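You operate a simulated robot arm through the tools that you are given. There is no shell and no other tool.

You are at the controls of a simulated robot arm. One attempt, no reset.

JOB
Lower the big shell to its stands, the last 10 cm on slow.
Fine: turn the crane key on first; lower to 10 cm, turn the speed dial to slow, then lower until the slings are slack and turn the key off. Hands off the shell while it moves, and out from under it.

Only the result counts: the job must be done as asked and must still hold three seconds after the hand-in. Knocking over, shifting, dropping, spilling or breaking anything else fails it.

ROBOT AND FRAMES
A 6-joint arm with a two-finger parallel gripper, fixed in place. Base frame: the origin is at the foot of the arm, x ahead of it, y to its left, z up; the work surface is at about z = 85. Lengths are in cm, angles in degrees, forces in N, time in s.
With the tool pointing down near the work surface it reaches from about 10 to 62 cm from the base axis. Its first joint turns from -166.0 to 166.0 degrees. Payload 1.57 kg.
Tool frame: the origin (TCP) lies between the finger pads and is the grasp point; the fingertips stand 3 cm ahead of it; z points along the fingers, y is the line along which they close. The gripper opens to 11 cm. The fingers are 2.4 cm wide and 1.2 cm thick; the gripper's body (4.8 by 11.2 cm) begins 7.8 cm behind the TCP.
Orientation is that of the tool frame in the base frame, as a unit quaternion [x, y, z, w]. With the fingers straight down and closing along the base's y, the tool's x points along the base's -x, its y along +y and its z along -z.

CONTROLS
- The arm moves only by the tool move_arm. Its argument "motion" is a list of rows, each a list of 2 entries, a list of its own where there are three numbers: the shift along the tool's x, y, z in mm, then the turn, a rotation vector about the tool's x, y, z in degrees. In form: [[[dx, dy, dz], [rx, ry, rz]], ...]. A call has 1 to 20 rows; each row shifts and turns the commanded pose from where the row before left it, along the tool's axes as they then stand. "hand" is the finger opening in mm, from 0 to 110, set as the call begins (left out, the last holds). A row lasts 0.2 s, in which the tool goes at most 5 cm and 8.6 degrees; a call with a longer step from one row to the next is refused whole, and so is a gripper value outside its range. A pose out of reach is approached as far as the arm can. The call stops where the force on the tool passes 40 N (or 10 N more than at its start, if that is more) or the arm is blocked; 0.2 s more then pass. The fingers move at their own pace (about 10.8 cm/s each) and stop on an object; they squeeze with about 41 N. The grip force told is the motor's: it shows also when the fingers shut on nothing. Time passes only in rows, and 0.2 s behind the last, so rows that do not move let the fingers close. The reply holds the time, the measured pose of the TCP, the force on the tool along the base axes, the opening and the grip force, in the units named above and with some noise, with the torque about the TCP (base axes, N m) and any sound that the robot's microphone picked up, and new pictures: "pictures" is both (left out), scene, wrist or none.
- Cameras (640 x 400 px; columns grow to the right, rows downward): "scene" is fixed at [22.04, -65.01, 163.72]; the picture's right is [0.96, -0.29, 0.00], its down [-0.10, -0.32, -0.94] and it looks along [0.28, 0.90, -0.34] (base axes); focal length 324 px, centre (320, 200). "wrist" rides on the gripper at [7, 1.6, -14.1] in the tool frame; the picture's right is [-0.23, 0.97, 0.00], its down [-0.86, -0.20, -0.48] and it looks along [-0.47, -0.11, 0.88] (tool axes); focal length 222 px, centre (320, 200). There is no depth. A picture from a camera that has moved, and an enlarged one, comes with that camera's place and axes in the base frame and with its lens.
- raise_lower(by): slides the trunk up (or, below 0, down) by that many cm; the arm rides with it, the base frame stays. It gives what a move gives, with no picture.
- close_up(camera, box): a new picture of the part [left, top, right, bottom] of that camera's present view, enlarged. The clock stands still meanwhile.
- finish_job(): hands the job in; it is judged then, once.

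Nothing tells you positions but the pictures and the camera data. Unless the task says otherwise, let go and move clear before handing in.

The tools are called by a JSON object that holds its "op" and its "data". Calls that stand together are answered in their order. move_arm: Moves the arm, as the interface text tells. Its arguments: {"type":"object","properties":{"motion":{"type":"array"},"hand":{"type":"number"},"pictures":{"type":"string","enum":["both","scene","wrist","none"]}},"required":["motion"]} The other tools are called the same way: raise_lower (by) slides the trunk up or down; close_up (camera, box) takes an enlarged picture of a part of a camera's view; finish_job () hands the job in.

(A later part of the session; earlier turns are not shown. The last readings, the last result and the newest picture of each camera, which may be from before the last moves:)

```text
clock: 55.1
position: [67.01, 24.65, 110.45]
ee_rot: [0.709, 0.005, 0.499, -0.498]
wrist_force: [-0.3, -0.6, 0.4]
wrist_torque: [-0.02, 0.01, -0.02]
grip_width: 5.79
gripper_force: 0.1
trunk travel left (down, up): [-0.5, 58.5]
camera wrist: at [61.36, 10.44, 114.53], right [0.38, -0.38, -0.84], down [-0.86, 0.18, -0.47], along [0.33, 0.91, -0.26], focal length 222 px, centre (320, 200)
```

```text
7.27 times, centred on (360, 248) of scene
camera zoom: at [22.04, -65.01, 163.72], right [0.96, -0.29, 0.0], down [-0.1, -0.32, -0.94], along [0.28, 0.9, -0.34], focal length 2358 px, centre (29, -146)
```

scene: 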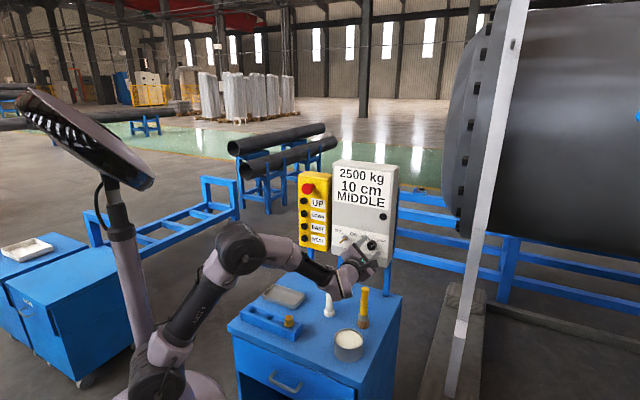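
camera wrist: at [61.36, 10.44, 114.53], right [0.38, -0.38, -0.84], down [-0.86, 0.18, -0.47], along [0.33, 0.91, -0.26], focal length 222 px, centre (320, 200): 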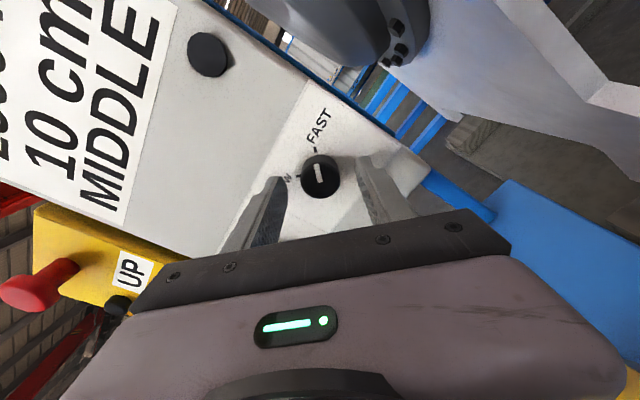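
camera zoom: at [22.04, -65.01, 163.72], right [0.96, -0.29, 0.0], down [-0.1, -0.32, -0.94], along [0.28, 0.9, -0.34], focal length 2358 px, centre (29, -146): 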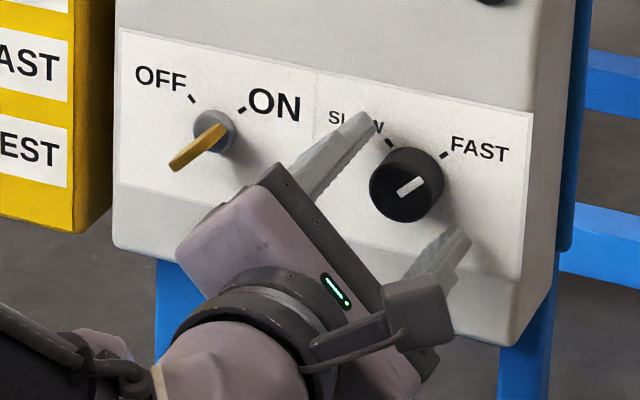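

The dial is about 3.2 cm across with its face near n≈67.5, and my axis is centred on it. The tips overlap only about 3 mm, so I'll ease in 9 mm more while watching for contact.

{"op": "move_arm", "data": {"motion": [[[0, 0, 3], [0, 0, 0]], [[0, 0, 3], [0, 0, 0]], [[0, 0, 3], [0, 0, 0]]], "hand": 58, "pictures": "wrist"}}

{"op": "close_up", "data": {"camera": "wrist", "box": [220, 100, 420, 225]}}

{"op": "close_up", "data": {"camera": "scene", "box": [320, 220, 400, 275]}}

```text
clock: 55.9
position: [67.5, 25.31, 110.46]
ee_rot: [0.709, 0.004, 0.5, -0.498]
wrist_force: [0.3, 0.4, 0.5]
wrist_torque: [0.0, 0.05, 0.01]
grip_width: 5.81
gripper_force: 0.0
trunk travel left (down, up): [-0.5, 58.5]
camera wrist: at [62.03, 11.03, 114.51], right [0.38, -0.38, -0.84], down [-0.86, 0.18, -0.47], along [0.33, 0.91, -0.26], focal length 222 px, centre (320, 200)
```

wrist: 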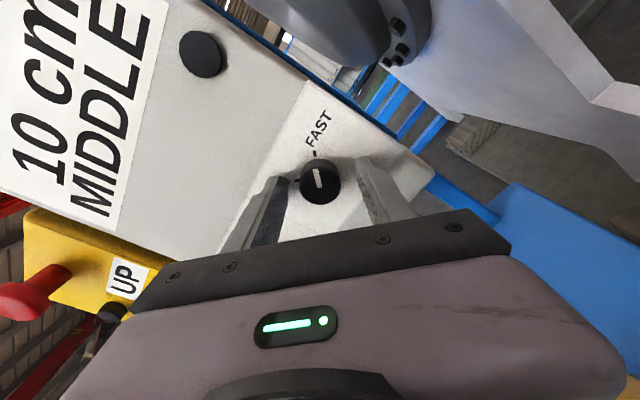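

```text
3.20 times, centred on (320, 162) of wrist
camera zoom: at [62.03, 11.03, 114.51], right [0.38, -0.38, -0.84], down [-0.86, 0.18, -0.47], along [0.33, 0.91, -0.26], focal length 711 px, centre (320, 320)
```

zoom: 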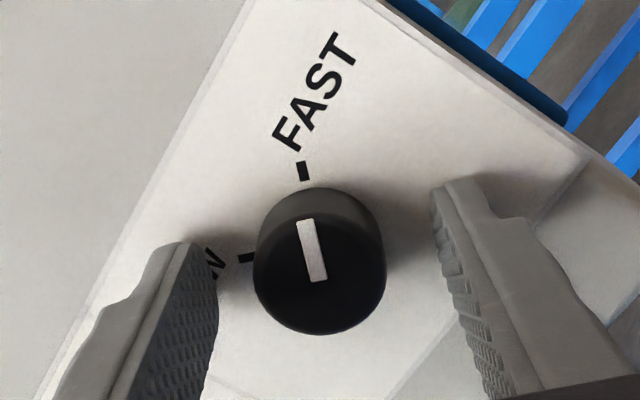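

```text
7.27 times, centred on (360, 248) of scene
camera zoom: at [22.04, -65.01, 163.72], right [0.96, -0.29, 0.0], down [-0.1, -0.32, -0.94], along [0.28, 0.9, -0.34], focal length 2358 px, centre (29, -146)
```

zoom: 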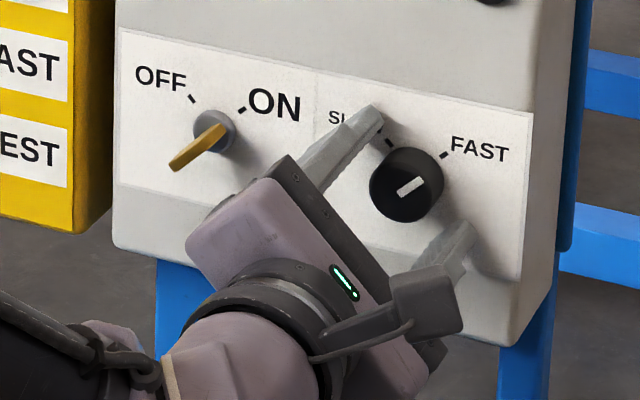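

The tips are at n≈68.6 with no contact and the dial centred. I'll close on the knob now.

{"op": "move_arm", "data": {"motion": [[[0, 0, 0], [0, 0, 0]], [[0, 0, 0], [0, 0, 0]], [[0, 0, 0], [0, 0, 0]]], "hand": 20, "pictures": "wrist"}}

{"op": "close_up", "data": {"camera": "wrist", "box": [220, 100, 420, 225]}}

```text
clock: 56.7
position: [67.78, 25.26, 110.38]
ee_rot: [0.709, 0.004, 0.5, -0.497]
wrist_force: [0.2, 0.9, -1.0]
wrist_torque: [0.29, -0.28, 0.34]
grip_width: 3.17
gripper_force: 40.2
trunk travel left (down, up): [-0.5, 58.5]
camera wrist: at [62.03, 11.02, 114.51], right [0.38, -0.38, -0.84], down [-0.86, 0.18, -0.47], along [0.33, 0.91, -0.26], focal length 222 px, centre (320, 200)
```

wrist: 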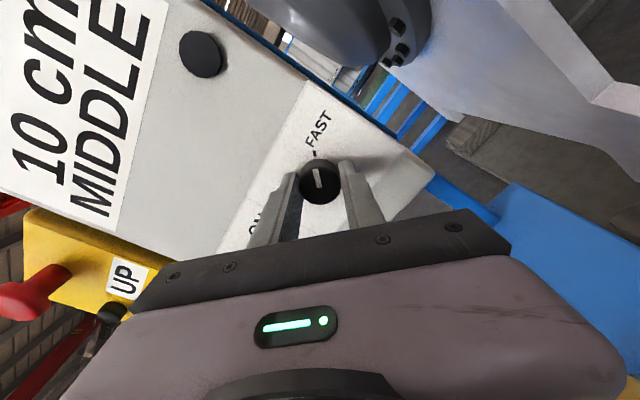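

```text
3.20 times, centred on (320, 162) of wrist
camera zoom: at [62.03, 11.02, 114.51], right [0.38, -0.38, -0.84], down [-0.86, 0.18, -0.47], along [0.33, 0.91, -0.26], focal length 711 px, centre (320, 320)
```

zoom: 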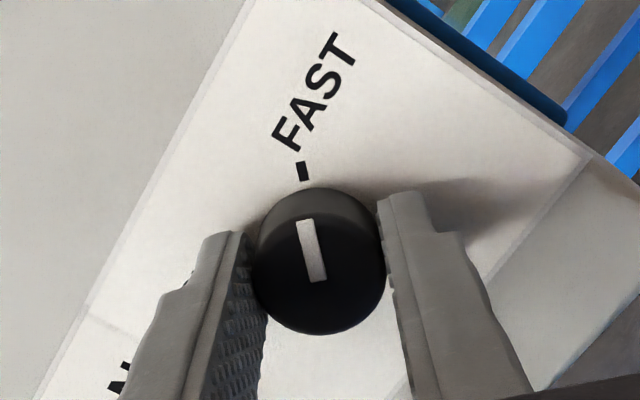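

Gripped at 3.17 cm with almost no side force. Now I'll turn counter-clockwise toward SLOW and check partway.

{"op": "move_arm", "data": {"motion": [[[0, 0, 0], [0, 0, -5]], [[0, 0, 0], [0, 0, -7]], [[0, 0, 0], [0, 0, -7]], [[0, 0, 0], [0, 0, -7]]], "pictures": "wrist"}}

{"op": "close_up", "data": {"camera": "wrist", "box": [220, 100, 420, 225]}}

```text
clock: 57.7
position: [67.74, 25.24, 110.49]
ee_rot: [0.689, 0.165, 0.599, -0.372]
wrist_force: [5.7, 3.8, 6.2]
wrist_torque: [0.25, -0.22, -0.81]
grip_width: 3.16
gripper_force: 40.3
trunk travel left (down, up): [-0.5, 58.5]
camera wrist: at [60.4, 12.65, 116.76], right [0.6, -0.6, -0.52], down [-0.66, -0.02, -0.75], along [0.44, 0.8, -0.41], focal length 222 px, centre (320, 200)
```

wrist: 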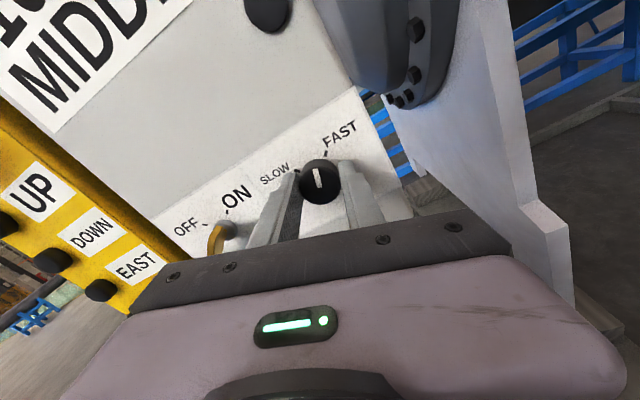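

```text
3.20 times, centred on (320, 162) of wrist
camera zoom: at [60.4, 12.65, 116.76], right [0.6, -0.6, -0.52], down [-0.66, -0.02, -0.75], along [0.44, 0.8, -0.41], focal length 711 px, centre (320, 320)
```

zoom: 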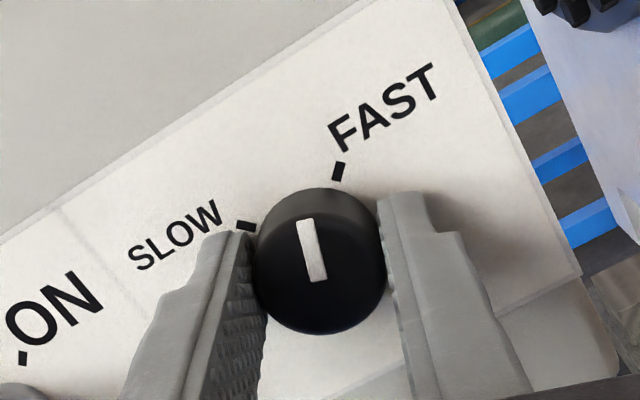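

The dial turns with the grip, and its pointer has left FAST. Continuing toward SLOW.

{"op": "move_arm", "data": {"motion": [[[0.7, 0, -0.5], [0, 0, -7]], [[0, 0, 0], [0, 0, -7]], [[0, 0, 0], [0, 0, -7]], [[0, 0, 0], [0, 0, -7]], [[0, 0, 0], [0, 0, -7]]], "pictures": "wrist"}}

{"op": "close_up", "data": {"camera": "wrist", "box": [220, 100, 420, 225]}}

```text
clock: 58.9
position: [67.81, 25.31, 110.42]
ee_rot: [0.608, 0.365, 0.683, -0.174]
wrist_force: [16.0, 7.4, 8.4]
wrist_torque: [0.49, -0.48, -0.88]
grip_width: 3.16
gripper_force: 40.3
trunk travel left (down, up): [-0.5, 58.5]
camera wrist: at [57.46, 15.58, 117.82], right [0.71, -0.7, 0.06], down [-0.3, -0.38, -0.87], along [0.64, 0.6, -0.48], focal length 222 px, centre (320, 200)
```

wrist: 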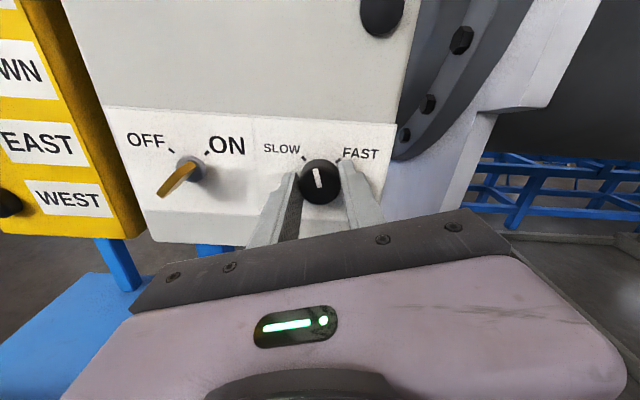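

```text
3.20 times, centred on (320, 162) of wrist
camera zoom: at [57.46, 15.58, 117.82], right [0.71, -0.7, 0.06], down [-0.3, -0.38, -0.87], along [0.64, 0.6, -0.48], focal length 711 px, centre (320, 320)
```

zoom: 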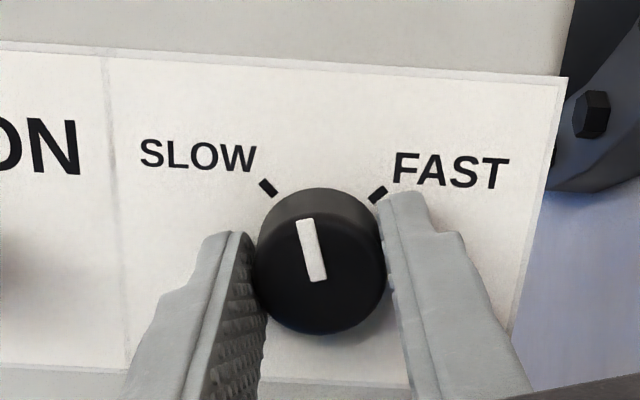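

The pointer is past top and needs about 29° more. I'll relax the built-up 19 N slightly and finish the turn.

{"op": "move_arm", "data": {"motion": [[[0.5, 0.7, 1], [0, 0, -6]], [[0, 0, 0], [0, 0, -6]], [[0, 0, 0], [0, 0, -6]]], "pictures": "none"}}

```text
clock: 59.7
position: [67.74, 25.19, 110.34]
ee_rot: [0.544, 0.456, 0.701, -0.065]
wrist_force: [-4.4, -1.9, -4.0]
wrist_torque: [-0.28, 0.28, -1.16]
grip_width: 3.19
gripper_force: 40.3
trunk travel left (down, up): [-0.5, 58.5]
```

{"op": "move_arm", "data": {"motion": [[[0, 0, 0], [0, 0, -6]], [[0, 0, 0], [0, 0, -5]]], "pictures": "both"}}

{"op": "close_up", "data": {"camera": "wrist", "box": [220, 100, 420, 225]}}

{"op": "close_up", "data": {"camera": "scene", "box": [320, 220, 400, 275]}}

```text
clock: 60.3
position: [67.76, 25.35, 110.46]
ee_rot: [0.498, 0.505, 0.704, 0.002]
wrist_force: [-9.5, -4.5, -13.7]
wrist_torque: [-0.22, 0.19, -1.03]
grip_width: 3.17
gripper_force: 40.1
trunk travel left (down, up): [-0.5, 58.5]
camera wrist: at [55.07, 17.95, 116.75], right [0.6, -0.59, 0.54], down [-0.01, -0.68, -0.74], along [0.8, 0.44, -0.41], focal length 222 px, centre (320, 200)
```

scene: 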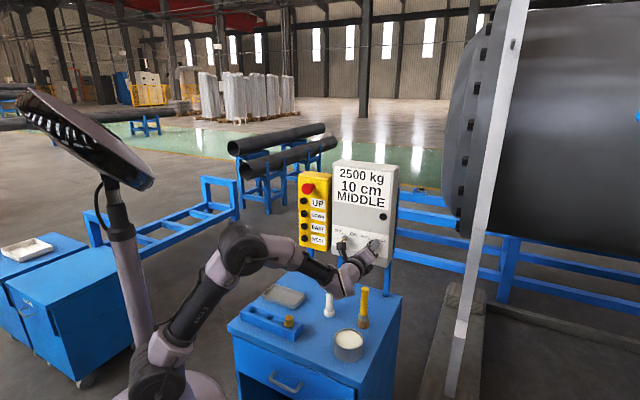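
wrist: 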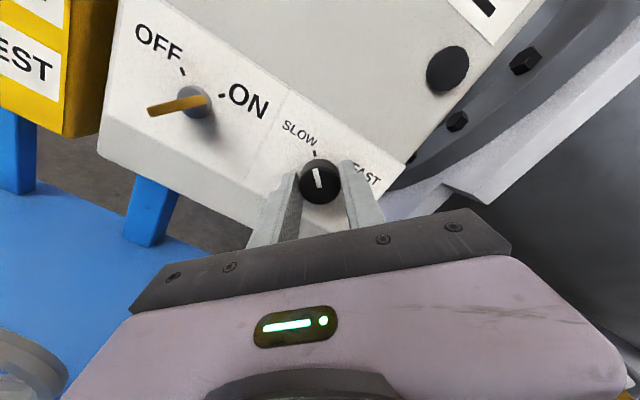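

```text
3.20 times, centred on (320, 162) of wrist
camera zoom: at [55.07, 17.95, 116.75], right [0.6, -0.59, 0.54], down [-0.01, -0.68, -0.74], along [0.8, 0.44, -0.41], focal length 711 px, centre (320, 320)
```

zoom: 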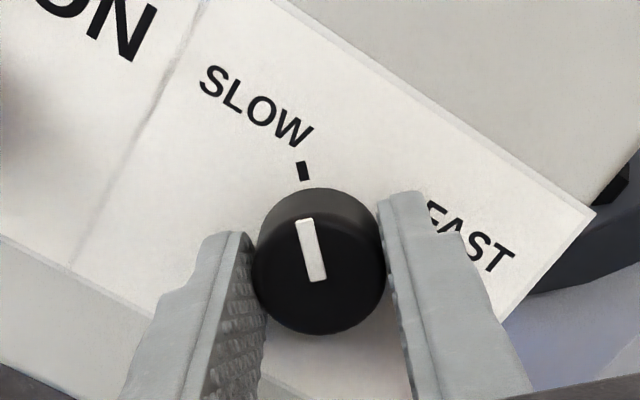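

```text
7.27 times, centred on (360, 248) of scene
camera zoom: at [22.04, -65.01, 163.72], right [0.96, -0.29, 0.0], down [-0.1, -0.32, -0.94], along [0.28, 0.9, -0.34], focal length 2358 px, centre (29, -146)
```

zoom: 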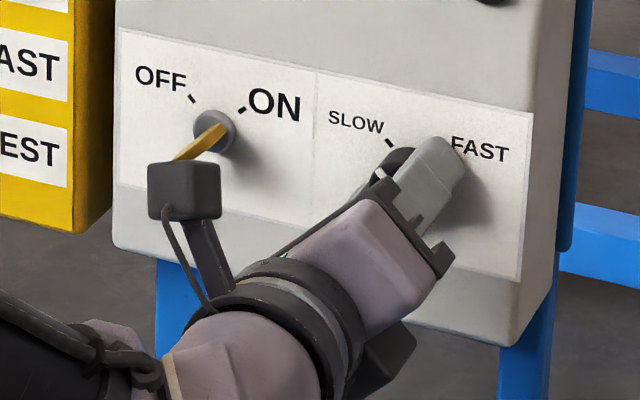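

The pointer now lines up with the SLOW tick exactly as it did with FAST. I'll release the dial and back straight off.

{"op": "move_arm", "data": {"motion": [[[0, 0, 0], [0, 0, 0]], [[0, 0, 0], [0, 0, 0]], [[0, 0, -20], [0, 0, 0]], [[0, 0, -30], [0, 0, 0]], [[0, 0, -30], [0, 0, 0]]], "hand": 58, "pictures": "both"}}

{"op": "close_up", "data": {"camera": "scene", "box": [280, 150, 410, 270]}}

{"op": "close_up", "data": {"camera": "wrist", "box": [200, 60, 440, 210]}}

```text
clock: 61.5
position: [62.02, 19.63, 110.77]
ee_rot: [0.498, 0.504, 0.706, 0.002]
wrist_force: [0.1, -0.3, 0.5]
wrist_torque: [0.0, 0.0, -0.02]
grip_width: 5.8
gripper_force: 0.0
trunk travel left (down, up): [-0.5, 58.5]
camera wrist: at [49.21, 12.29, 116.91], right [0.6, -0.59, 0.54], down [-0.01, -0.67, -0.74], along [0.8, 0.44, -0.41], focal length 222 px, centre (320, 200)
```

scene: 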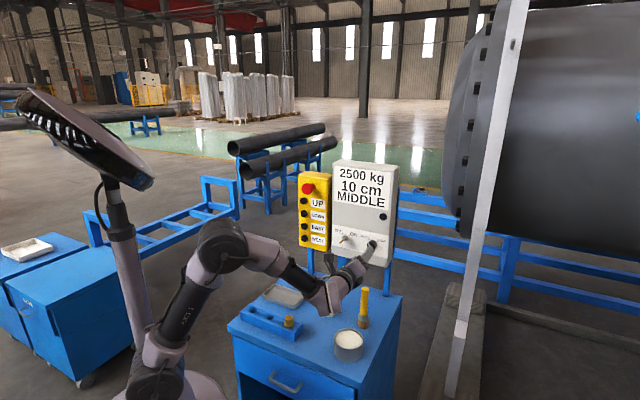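
wrist: 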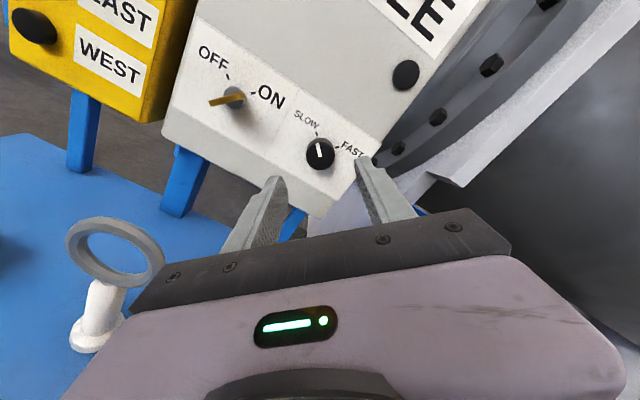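

```text
3.33 times, centred on (345, 210) of scene
camera zoom: at [22.04, -65.01, 163.72], right [0.96, -0.29, 0.0], down [-0.1, -0.32, -0.94], along [0.28, 0.9, -0.34], focal length 1081 px, centre (237, 167)
```

zoom: 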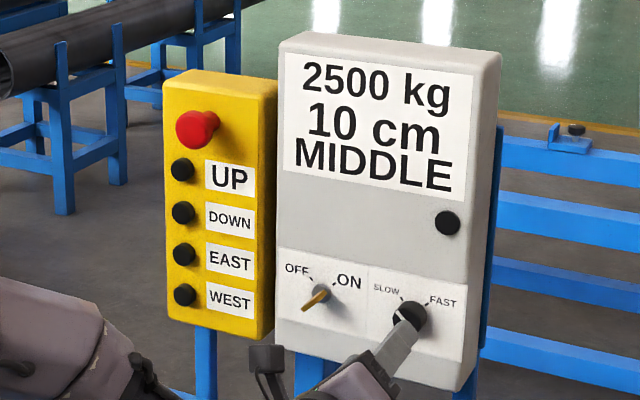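

```text
2.67 times, centred on (320, 135) of wrist
camera zoom: at [49.21, 12.29, 116.91], right [0.6, -0.59, 0.54], down [-0.01, -0.67, -0.74], along [0.8, 0.44, -0.41], focal length 592 px, centre (320, 373)
```

zoom: 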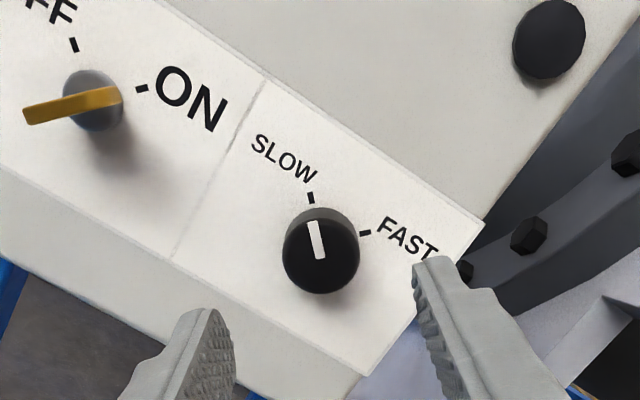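

The dial is at SLOW, the key is at ON, and the readout still says 10 cm. I'll retrace the path back to the DOWN button with the fingers closed.

{"op": "move_arm", "data": {"motion": [[[0, 0, -27], [0, 0, 8.25]], [[0, 0, 0], [0, 0, 8.25]], [[0, 0, 0], [0, 0, 8.25]], [[0, 0, 0], [0, 0, 8.25]], [[0, 0, 0], [0, 0, 8.25]], [[0, 0, 0], [0, 0, 8.25]], [[0, 0, 0], [0, 0, 8.25]], [[0, 0, 0], [0, 0, 8.25]], [[4.7, -31, 0], [0, 0, 0]], [[4.7, -31, 0], [0, 0, 0]], [[4.7, -31, 0], [0, 0, 0]], [[4.7, -31, 0], [0, 0, 0]]], "hand": 0, "pictures": "scene"}}

```text
clock: 64.1
position: [52.18, 25.41, 116.99]
ee_rot: [0.694, 0.151, 0.592, -0.381]
wrist_force: [0.5, -0.3, 0.3]
wrist_torque: [0.03, 0.0, 0.03]
grip_width: 0.0
gripper_force: 21.4
trunk travel left (down, up): [-0.5, 58.5]
```

scene: 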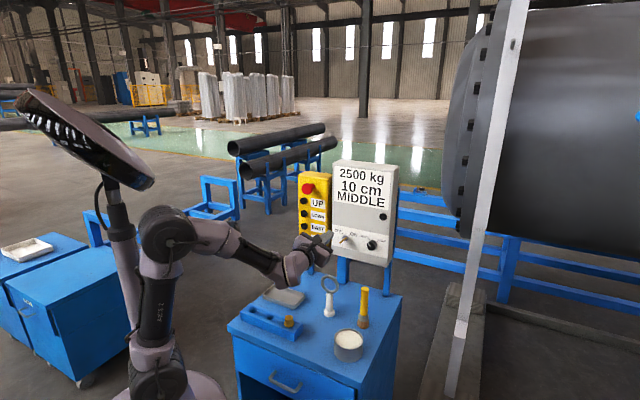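

I'm back at the same waypoint as before. Now the reverse of the earlier moves: yaw left, slide left, and come in front of DOWN, stopping 2.5 cm short of the pre-press pose.

{"op": "move_arm", "data": {"motion": [[[0, 0, 0], [3.75, -1.4, 0]], [[0, 0, 0], [3.75, -1.4, 0]], [[-12.9, -34.8, 4], [0, 0, 0]], [[-12.9, -34.8, 4], [0, 0, 0]], [[-12.9, -34.8, 4], [0, 0, 0]], [[-12.9, -34.8, 4], [0, 0, 0]], [[0, 0, 35], [0, 0, 0]], [[0, 0, 35], [0, 0, 0]]], "hand": 0, "pictures": "both"}}

{"op": "close_up", "data": {"camera": "wrist", "box": [240, 100, 400, 200]}}

```text
clock: 65.9
position: [45.37, 41.34, 116.78]
ee_rot: [0.679, 0.201, 0.565, -0.423]
wrist_force: [1.1, 0.2, 0.2]
wrist_torque: [0.03, -0.01, 0.01]
grip_width: 0.0
gripper_force: 20.6
trunk travel left (down, up): [-0.5, 58.5]
camera wrist: at [40.09, 27.64, 122.97], right [0.67, -0.5, -0.55], down [-0.68, -0.1, -0.73], along [0.31, 0.86, -0.4], focal length 222 px, centre (320, 200)
```

scene: 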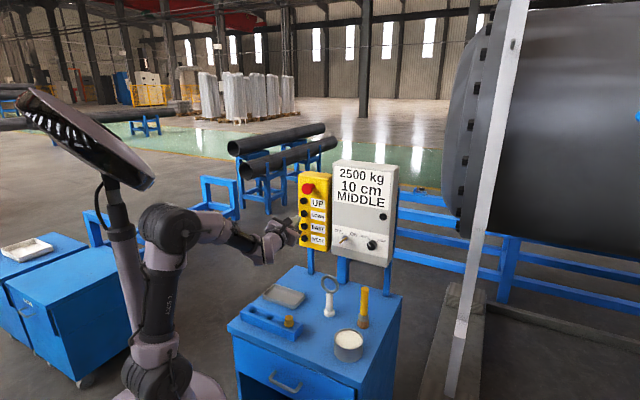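
wrist: 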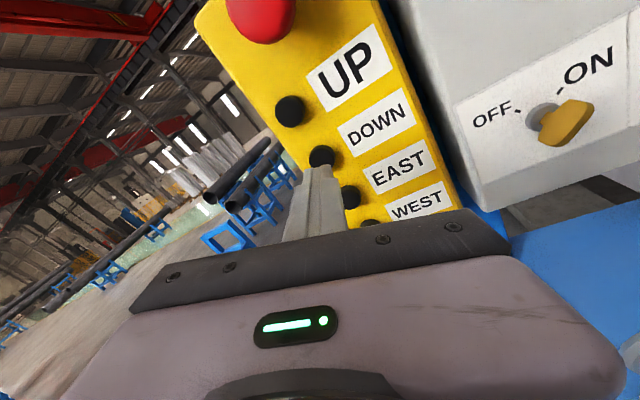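

```text
4.00 times, centred on (320, 150) of wrist
camera zoom: at [40.09, 27.64, 122.97], right [0.67, -0.5, -0.55], down [-0.68, -0.1, -0.73], along [0.31, 0.86, -0.4], focal length 888 px, centre (320, 400)
```

zoom: 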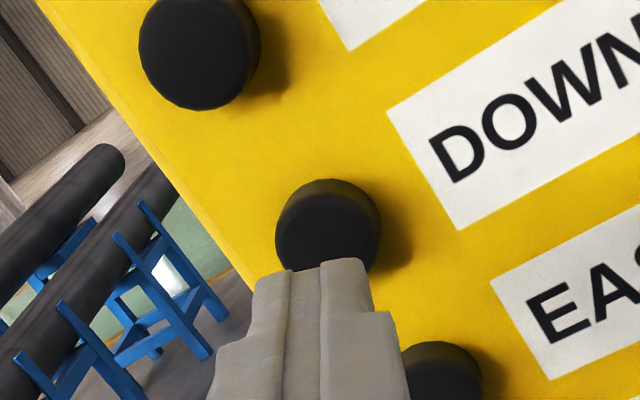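

Slightly low compared with the earlier press pose. I'll correct 6 mm up and move to 13 mm before the press point.

{"op": "move_arm", "data": {"motion": [[[3, 0.5, 13], [0, 0, 0]], [[3, 0.5, 12], [0, 0, 0]]], "hand": 0, "pictures": "wrist"}}

{"op": "close_up", "data": {"camera": "wrist", "box": [240, 100, 400, 200]}}

```text
clock: 66.5
position: [47.39, 43.09, 117.28]
ee_rot: [0.68, 0.2, 0.564, -0.423]
wrist_force: [-0.3, -0.6, 0.3]
wrist_torque: [-0.02, 0.01, 0.0]
grip_width: 0.01
gripper_force: 21.8
trunk travel left (down, up): [-0.5, 58.5]
camera wrist: at [42.07, 29.4, 123.45], right [0.67, -0.5, -0.55], down [-0.68, -0.1, -0.73], along [0.31, 0.86, -0.4], focal length 222 px, centre (320, 200)
```

wrist: 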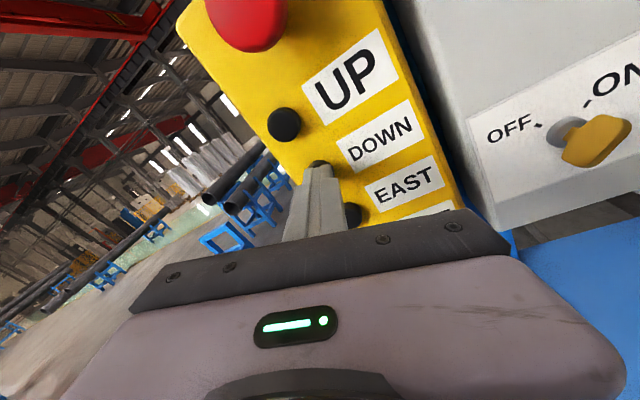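

```text
4.00 times, centred on (320, 150) of wrist
camera zoom: at [42.07, 29.4, 123.45], right [0.67, -0.5, -0.55], down [-0.68, -0.1, -0.73], along [0.31, 0.86, -0.4], focal length 888 px, centre (320, 400)
```

zoom: 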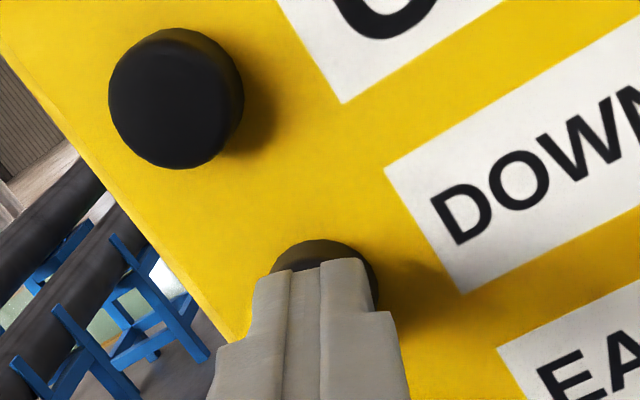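

Aligned as before. I'll press DOWN for about a second and check that the motion is slow now.

{"op": "move_arm", "data": {"motion": [[[0, 0, 13], [0, 0, 0]], [[0, 0, 0], [0, 0, 0]], [[0, 0, 0], [0, 0, 0]], [[0, 0, 0], [0, 0, 0]], [[0, 0, 0], [0, 0, 0]]], "hand": 0, "pictures": "scene"}}

{"op": "close_up", "data": {"camera": "scene", "box": [280, 150, 410, 260]}}

{"op": "close_up", "data": {"camera": "scene", "box": [440, 190, 520, 240]}}

```text
clock: 67.7
position: [48.07, 44.04, 117.26]
ee_rot: [0.681, 0.199, 0.564, -0.423]
wrist_force: [-1.1, -1.6, -0.9]
wrist_torque: [-0.02, -0.01, -0.02]
grip_width: 0.01
gripper_force: 21.1
trunk travel left (down, up): [-0.5, 58.5]
```

scene: 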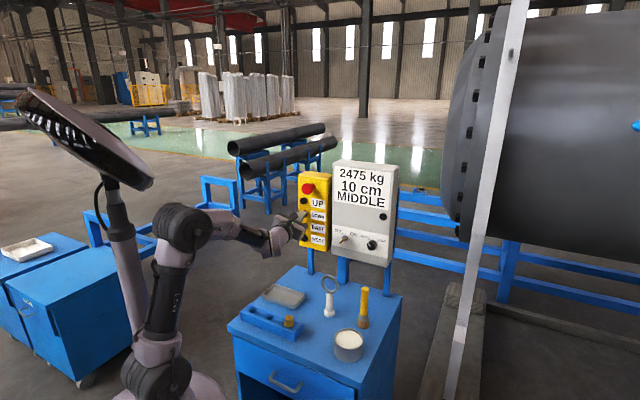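

```text
3.64 times, centred on (345, 205) of scene
camera zoom: at [22.04, -65.01, 163.72], right [0.96, -0.29, 0.0], down [-0.1, -0.32, -0.94], along [0.28, 0.9, -0.34], focal length 1179 px, centre (229, 182)
```

zoom: 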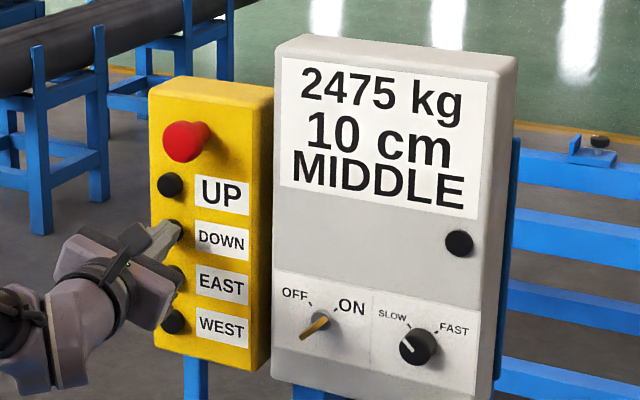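

```text
8.00 times, centred on (480, 215) of scene
camera zoom: at [22.04, -65.01, 163.72], right [0.96, -0.29, 0.0], down [-0.1, -0.32, -0.94], along [0.28, 0.9, -0.34], focal length 2594 px, centre (-960, 80)
```

zoom: 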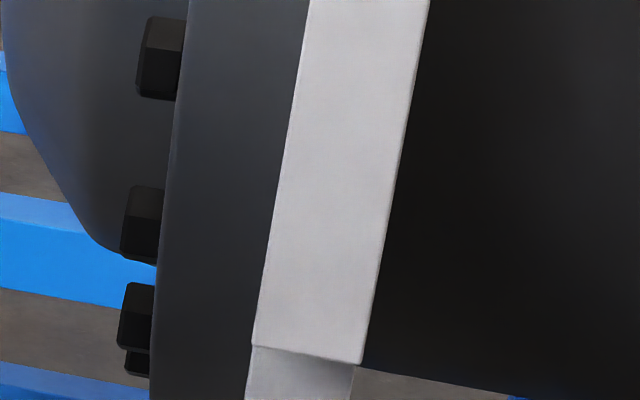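

It's slow now: 2475 kg, and about 2.4 cm in the last second. I'll keep holding and watch for the load to come off.

{"op": "move_arm", "data": {"motion": [[[0, 0, 0], [0, 0, 0]], [[0, 0, 0], [0, 0, 0]], [[0, 0, 0], [0, 0, 0]], [[0, 0, 0], [0, 0, 0]], [[0, 0, 0], [0, 0, 0]], [[0, 0, 0], [0, 0, 0]], [[0, 0, 0], [0, 0, 0]], [[0, 0, 0], [0, 0, 0]], [[0, 0, 0], [0, 0, 0]], [[0, 0, 0], [0, 0, 0]]], "hand": 0, "pictures": "scene"}}

{"op": "close_up", "data": {"camera": "scene", "box": [280, 150, 410, 260]}}

{"op": "close_up", "data": {"camera": "scene", "box": [440, 210, 520, 260]}}

```text
clock: 69.9
position: [48.13, 44.11, 117.27]
ee_rot: [0.68, 0.199, 0.564, -0.423]
wrist_force: [-1.4, -1.4, -0.1]
wrist_torque: [-0.02, -0.01, 0.0]
grip_width: 0.0
gripper_force: 21.1
trunk travel left (down, up): [-0.5, 58.5]
```

scene: 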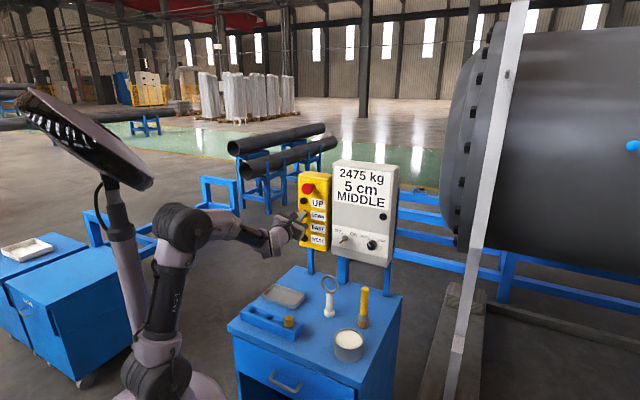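

```text
3.64 times, centred on (345, 205) of scene
camera zoom: at [22.04, -65.01, 163.72], right [0.96, -0.29, 0.0], down [-0.1, -0.32, -0.94], along [0.28, 0.9, -0.34], focal length 1179 px, centre (229, 182)
```

zoom: 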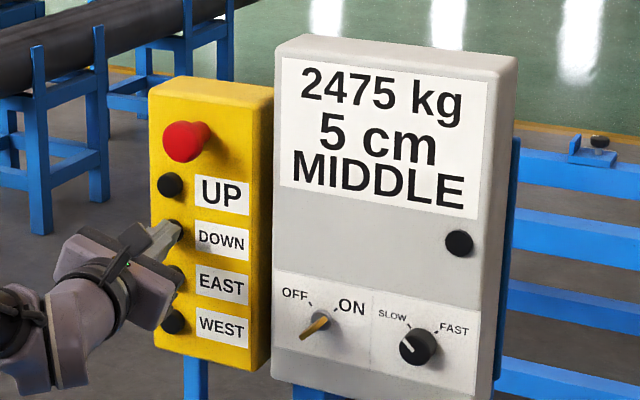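

```text
8.00 times, centred on (480, 235) of scene
camera zoom: at [22.04, -65.01, 163.72], right [0.96, -0.29, 0.0], down [-0.1, -0.32, -0.94], along [0.28, 0.9, -0.34], focal length 2594 px, centre (-960, -80)
```

zoom: 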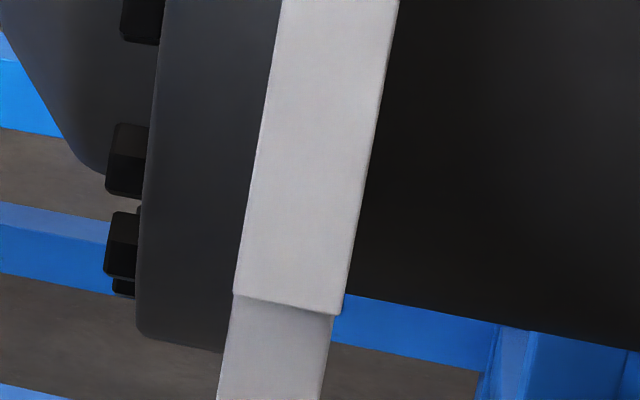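

About 2.5 cm to go at 2.5 cm/s. I'll hold a little over a second more.

{"op": "move_arm", "data": {"motion": [[[0, 0, 0], [0, 0, 0]], [[0, 0, 0], [0, 0, 0]], [[0, 0, 0], [0, 0, 0]], [[0, 0, 0], [0, 0, 0]], [[0, 0, 0], [0, 0, 0]]], "hand": 0, "pictures": "scene"}}

{"op": "close_up", "data": {"camera": "scene", "box": [280, 150, 410, 260]}}

{"op": "close_up", "data": {"camera": "scene", "box": [440, 0, 640, 130]}}

```text
clock: 71.1
position: [48.05, 44.01, 117.3]
ee_rot: [0.68, 0.199, 0.565, -0.423]
wrist_force: [-1.3, -3.0, 0.6]
wrist_torque: [-0.01, -0.02, -0.01]
grip_width: 0.0
gripper_force: 21.3
trunk travel left (down, up): [-0.5, 58.5]
```

scene: 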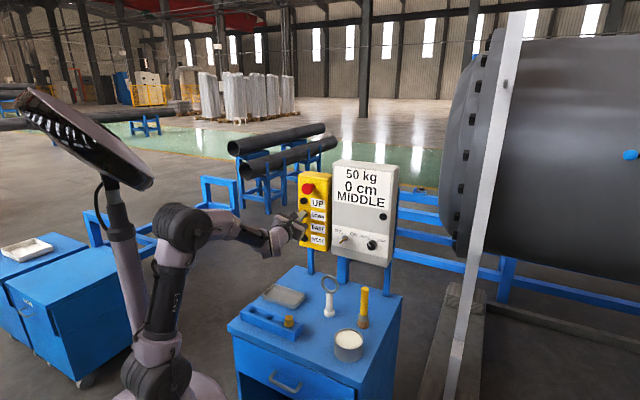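

```text
3.64 times, centred on (345, 205) of scene
camera zoom: at [22.04, -65.01, 163.72], right [0.96, -0.29, 0.0], down [-0.1, -0.32, -0.94], along [0.28, 0.9, -0.34], focal length 1179 px, centre (229, 182)
```

zoom: 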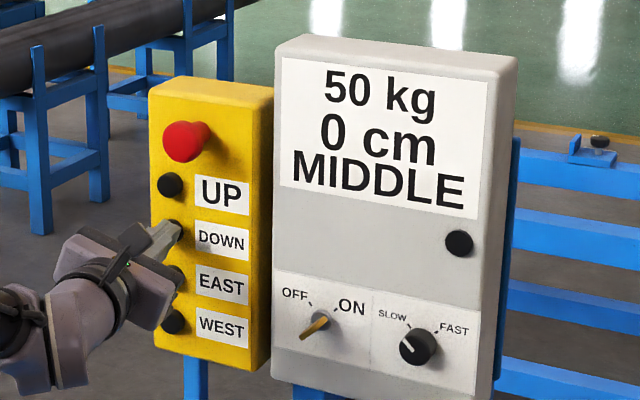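

```text
3.08 times, centred on (540, 65) of scene
camera zoom: at [22.04, -65.01, 163.72], right [0.96, -0.29, 0.0], down [-0.1, -0.32, -0.94], along [0.28, 0.9, -0.34], focal length 998 px, centre (-357, 615)
```

zoom: 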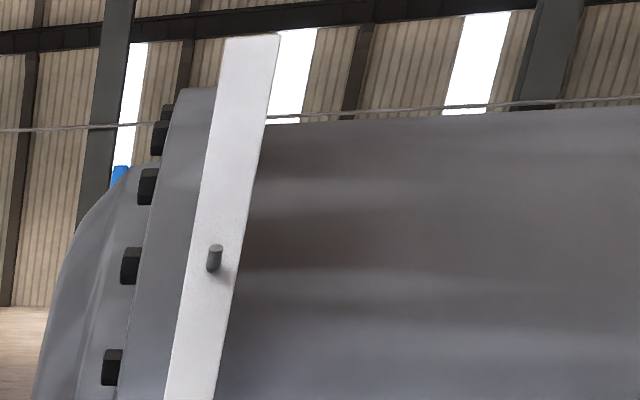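

The readout says 0 cm with the load down to 50 kg, so the shell has landed. I'll hold a moment more to see whether the load goes to zero and the slings slacken.

{"op": "move_arm", "data": {"motion": [[[0, 0, 0], [0, 0, 0]], [[0, 0, 0], [0, 0, 0]]], "hand": 0, "pictures": "scene"}}

{"op": "close_up", "data": {"camera": "scene", "box": [280, 150, 410, 260]}}

{"op": "close_up", "data": {"camera": "scene", "box": [440, 0, 640, 130]}}

```text
clock: 71.7
position: [48.01, 44.1, 117.23]
ee_rot: [0.68, 0.2, 0.564, -0.423]
wrist_force: [-2.3, -1.9, -0.3]
wrist_torque: [-0.02, 0.0, -0.03]
grip_width: 0.02
gripper_force: 21.3
trunk travel left (down, up): [-0.5, 58.5]
```

scene: 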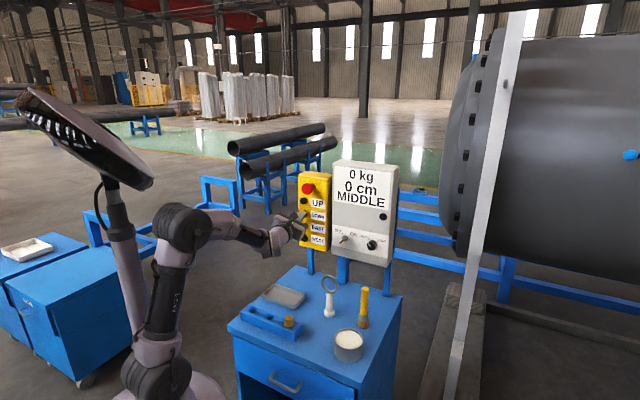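

```text
3.64 times, centred on (345, 205) of scene
camera zoom: at [22.04, -65.01, 163.72], right [0.96, -0.29, 0.0], down [-0.1, -0.32, -0.94], along [0.28, 0.9, -0.34], focal length 1179 px, centre (229, 182)
```

zoom: 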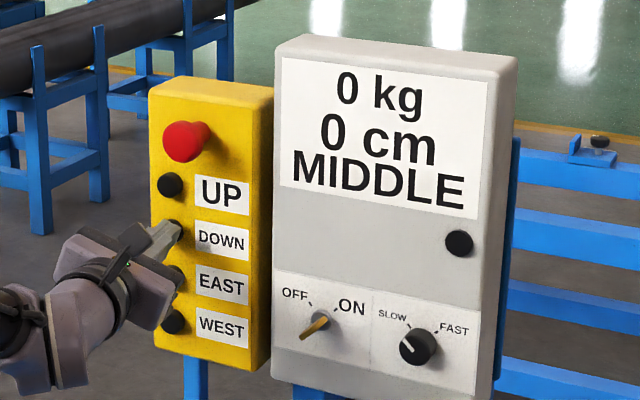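

```text
3.08 times, centred on (540, 65) of scene
camera zoom: at [22.04, -65.01, 163.72], right [0.96, -0.29, 0.0], down [-0.1, -0.32, -0.94], along [0.28, 0.9, -0.34], focal length 998 px, centre (-357, 615)
```

zoom: 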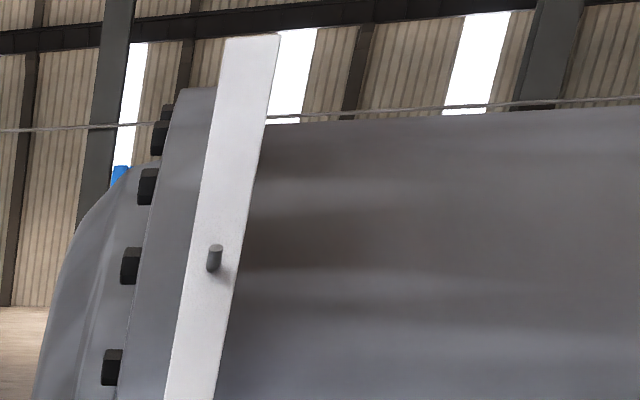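

0 kg and 0 cm: the slings are slack. I'll hold a touch longer for certainty, then release, back off, and go to the key along the same waypoints.

{"op": "move_arm", "data": {"motion": [[[0, 0, 0], [0, 0, 0]], [[0, 0, 0], [0, 0, 0]], [[0, 0, -13], [0, 0, 0]], [[0, 0, -35], [0, 0, 0]], [[0, 0, -35], [0, 0, 0]], [[0, 0, -25], [0, 0, 0]], [[12.9, 34.8, -4], [0, 0, 0]], [[12.9, 34.8, -4], [0, 0, 0]], [[12.9, 34.8, -4], [0, 0, 0]], [[12.9, 34.8, -4], [0, 0, 0]], [[0, 0, 0], [-3.75, 1.4, 0]], [[0, 0, 0], [-3.75, 1.4, 0]]], "hand": 0, "pictures": "scene"}}

{"op": "close_up", "data": {"camera": "scene", "box": [280, 150, 410, 260]}}

```text
clock: 74.3
position: [52.67, 25.2, 117.17]
ee_rot: [0.693, 0.152, 0.593, -0.382]
wrist_force: [-0.2, -0.4, 0.1]
wrist_torque: [-0.05, 0.06, -0.01]
grip_width: 0.0
gripper_force: 21.0
trunk travel left (down, up): [-0.5, 58.5]
```

scene: 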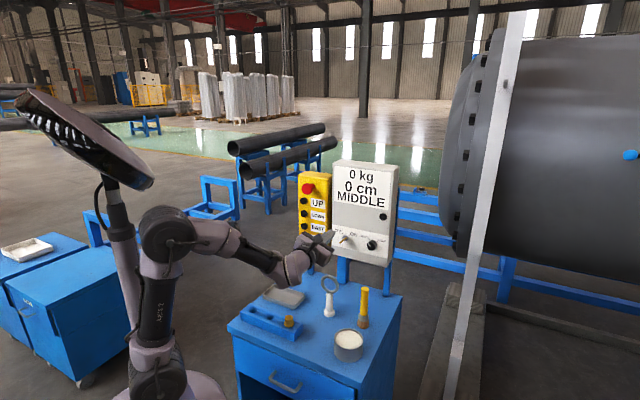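

```text
3.64 times, centred on (345, 205) of scene
camera zoom: at [22.04, -65.01, 163.72], right [0.96, -0.29, 0.0], down [-0.1, -0.32, -0.94], along [0.28, 0.9, -0.34], focal length 1179 px, centre (229, 182)
```

zoom: 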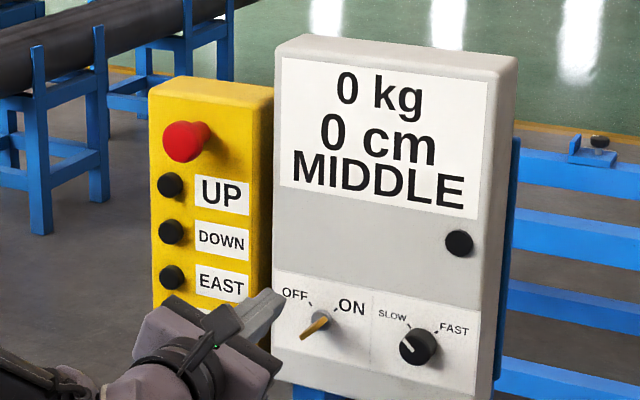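

Holding steady at 0 kg / 0 cm with DOWN released. Now I'll drop to the key's height, open the hand, and roll to match the key's ON position.

{"op": "move_arm", "data": {"motion": [[[-31, 12, 0], [0, 0, 0]], [[-31, 12, 0], [0, 0, 0]], [[0, 0, 0], [0, 0, 6.5]], [[0, 0, 0], [0, 0, 6.5]], [[0, 0, 0], [0, 0, 6.5]], [[0, 0, 0], [0, 0, 6.5]], [[0, 0, 20], [0, 0, 0]], [[0, 0, 20], [0, 0, 0]]], "hand": 40, "pictures": "both"}}

{"op": "close_up", "data": {"camera": "wrist", "box": [200, 60, 440, 210]}}

{"op": "close_up", "data": {"camera": "scene", "box": [310, 215, 390, 265]}}

```text
clock: 76.1
position: [55.59, 28.2, 110.59]
ee_rot: [0.709, -0.008, 0.491, -0.506]
wrist_force: [0.0, -0.2, 0.8]
wrist_torque: [0.0, 0.02, 0.0]
grip_width: 3.98
gripper_force: 0.1
trunk travel left (down, up): [-0.5, 58.5]
camera wrist: at [49.99, 13.78, 114.41], right [0.36, -0.36, -0.86], down [-0.88, 0.19, -0.44], along [0.32, 0.91, -0.25], focal length 222 px, centre (320, 200)
```

scene: 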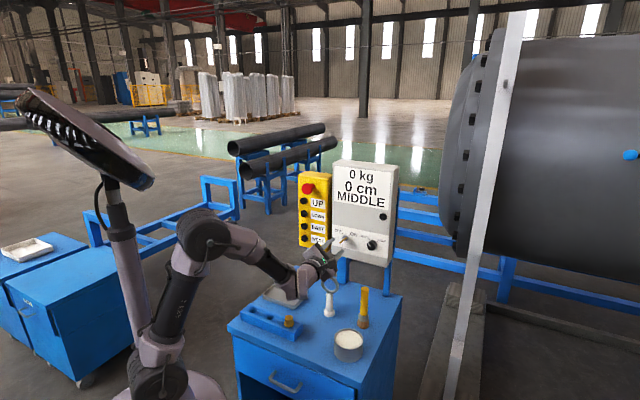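
wrist: 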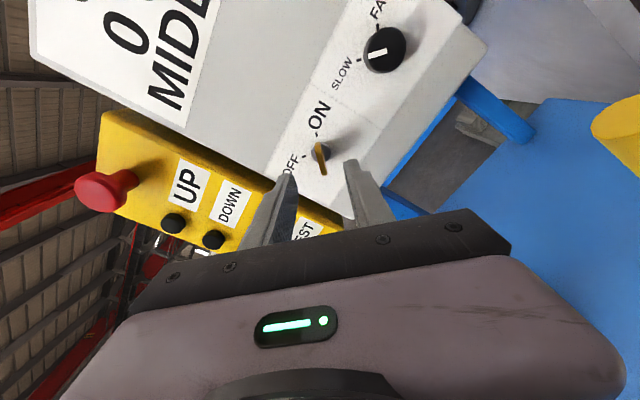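

```text
2.67 times, centred on (320, 135) of wrist
camera zoom: at [49.99, 13.78, 114.41], right [0.36, -0.36, -0.86], down [-0.88, 0.19, -0.44], along [0.32, 0.91, -0.25], focal length 592 px, centre (320, 373)
```

zoom: 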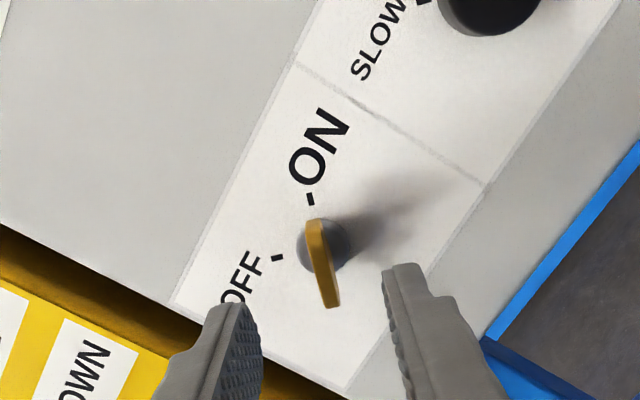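

```text
8.00 times, centred on (350, 240) of scene
camera zoom: at [22.04, -65.01, 163.72], right [0.96, -0.29, 0.0], down [-0.1, -0.32, -0.94], along [0.28, 0.9, -0.34], focal length 2594 px, centre (80, -120)
```

zoom: 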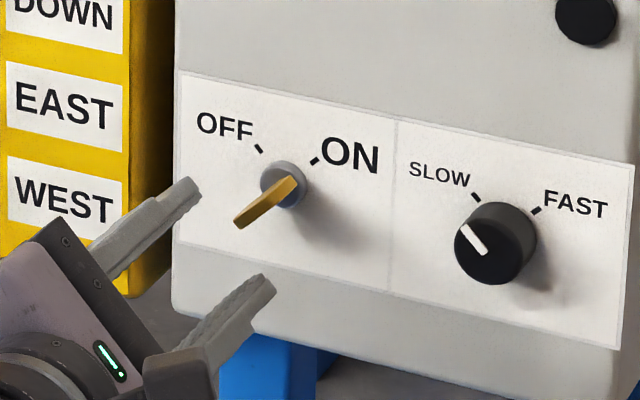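

The view matches the one right after I released the key. I'll go straight in 4.7 cm to the same grip depth and confirm before closing.

{"op": "move_arm", "data": {"motion": [[[0, 1, 16], [0, 0, 0]], [[0, 0, 16], [0, 0, 0]], [[0, 0, 15], [0, 0, 0]]], "hand": 40, "pictures": "wrist"}}

{"op": "close_up", "data": {"camera": "wrist", "box": [240, 120, 400, 220]}}

{"op": "close_up", "data": {"camera": "scene", "box": [310, 215, 390, 265]}}

```text
clock: 76.9
position: [58.89, 31.41, 110.48]
ee_rot: [0.709, -0.008, 0.491, -0.506]
wrist_force: [-0.4, 0.1, -0.7]
wrist_torque: [0.01, 0.0, 0.02]
grip_width: 3.99
gripper_force: 0.0
trunk travel left (down, up): [-0.5, 58.5]
camera wrist: at [53.29, 16.95, 114.33], right [0.36, -0.36, -0.86], down [-0.88, 0.19, -0.44], along [0.32, 0.91, -0.25], focal length 222 px, centre (320, 200)
```

wrist: 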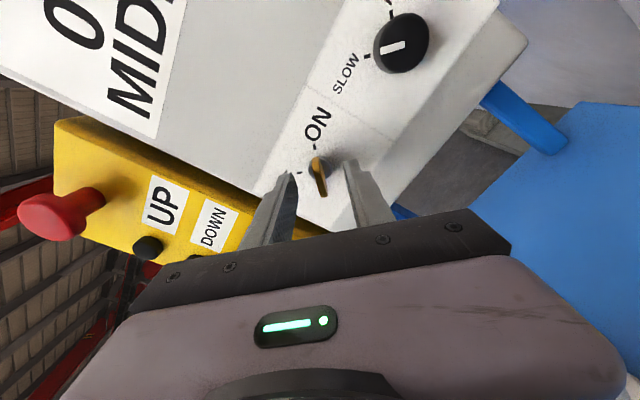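

```text
4.00 times, centred on (320, 170) of wrist
camera zoom: at [53.29, 16.95, 114.33], right [0.36, -0.36, -0.86], down [-0.88, 0.19, -0.44], along [0.32, 0.91, -0.25], focal length 888 px, centre (320, 320)
```

zoom: 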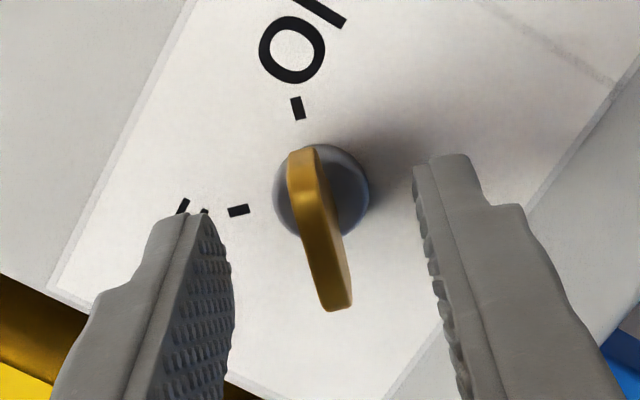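

```text
8.00 times, centred on (350, 240) of scene
camera zoom: at [22.04, -65.01, 163.72], right [0.96, -0.29, 0.0], down [-0.1, -0.32, -0.94], along [0.28, 0.9, -0.34], focal length 2594 px, centre (80, -120)
```

zoom: 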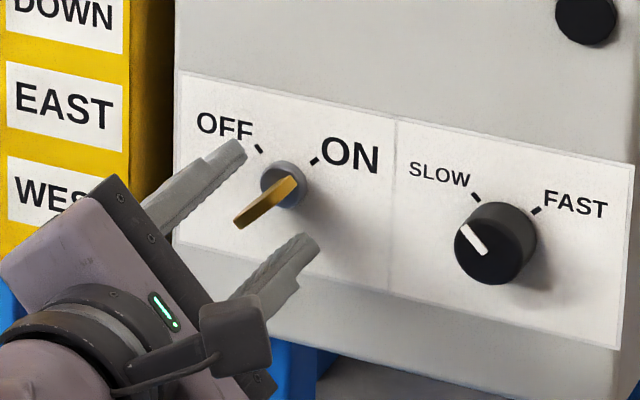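

The picture matches the earlier pre-grip view. Closing on the key.

{"op": "move_arm", "data": {"motion": [[[0, 0, 0], [0, 0, 0]], [[0, 0, 0], [0, 0, 0]], [[0, 0, 0], [0, 0, 0]]], "hand": 0, "pictures": "none"}}

```text
clock: 77.7
position: [58.91, 31.28, 110.43]
ee_rot: [0.709, -0.007, 0.492, -0.506]
wrist_force: [1.1, 0.6, -1.5]
wrist_torque: [0.1, -0.19, -0.19]
grip_width: 0.59
gripper_force: 26.0
trunk travel left (down, up): [-0.5, 58.5]
```

Gripped at 0.59 cm with almost no side load. Now I'll turn counter-clockwise toward OFF in steps.

{"op": "move_arm", "data": {"motion": [[[0, 0, 0], [0, 0, -5]], [[0, 0, 0], [0, 0, -6]], [[0, 0, 0], [0, 0, -6]], [[0, 0, 0], [0, 0, -6]]], "pictures": "none"}}

```text
clock: 78.7
position: [58.85, 31.36, 110.38]
ee_rot: [0.697, 0.134, 0.583, -0.396]
wrist_force: [0.6, 4.6, -3.4]
wrist_torque: [-0.58, 0.6, 0.28]
grip_width: 0.59
gripper_force: 25.7
trunk travel left (down, up): [-0.5, 58.5]
```

{"op": "move_arm", "data": {"motion": [[[0, 0, 0], [0, 0, -7]], [[0, 0, 0], [0, 0, -7]], [[0, 0, 0], [0, 0, -7]], [[0, 0, 0], [0, 0, -7]]], "pictures": "wrist"}}

{"op": "close_up", "data": {"camera": "wrist", "box": [240, 120, 400, 220]}}

```text
clock: 79.7
position: [58.91, 31.33, 110.43]
ee_rot: [0.643, 0.298, 0.662, -0.243]
wrist_force: [-4.7, 4.9, 0.7]
wrist_torque: [-0.46, 0.45, -0.21]
grip_width: 0.58
gripper_force: 26.3
trunk travel left (down, up): [-0.5, 58.5]
camera wrist: at [49.69, 20.55, 117.76], right [0.7, -0.7, -0.15], down [-0.43, -0.25, -0.87], along [0.57, 0.67, -0.48], focal length 222 px, centre (320, 200)
```

wrist: 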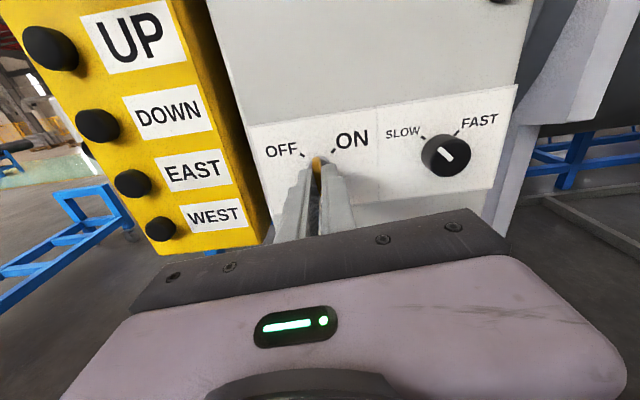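

```text
4.00 times, centred on (320, 170) of wrist
camera zoom: at [49.69, 20.55, 117.76], right [0.7, -0.7, -0.15], down [-0.43, -0.25, -0.87], along [0.57, 0.67, -0.48], focal length 888 px, centre (320, 320)
```

zoom: 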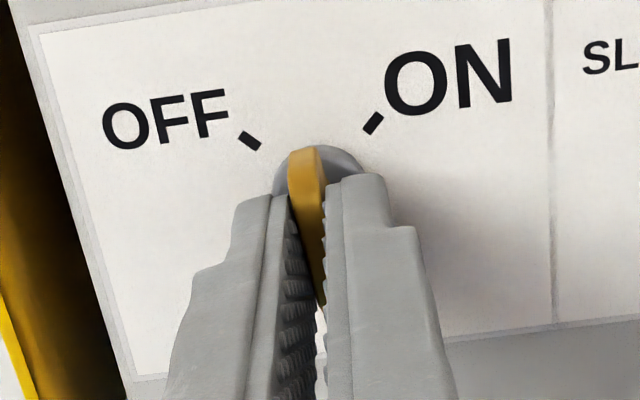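

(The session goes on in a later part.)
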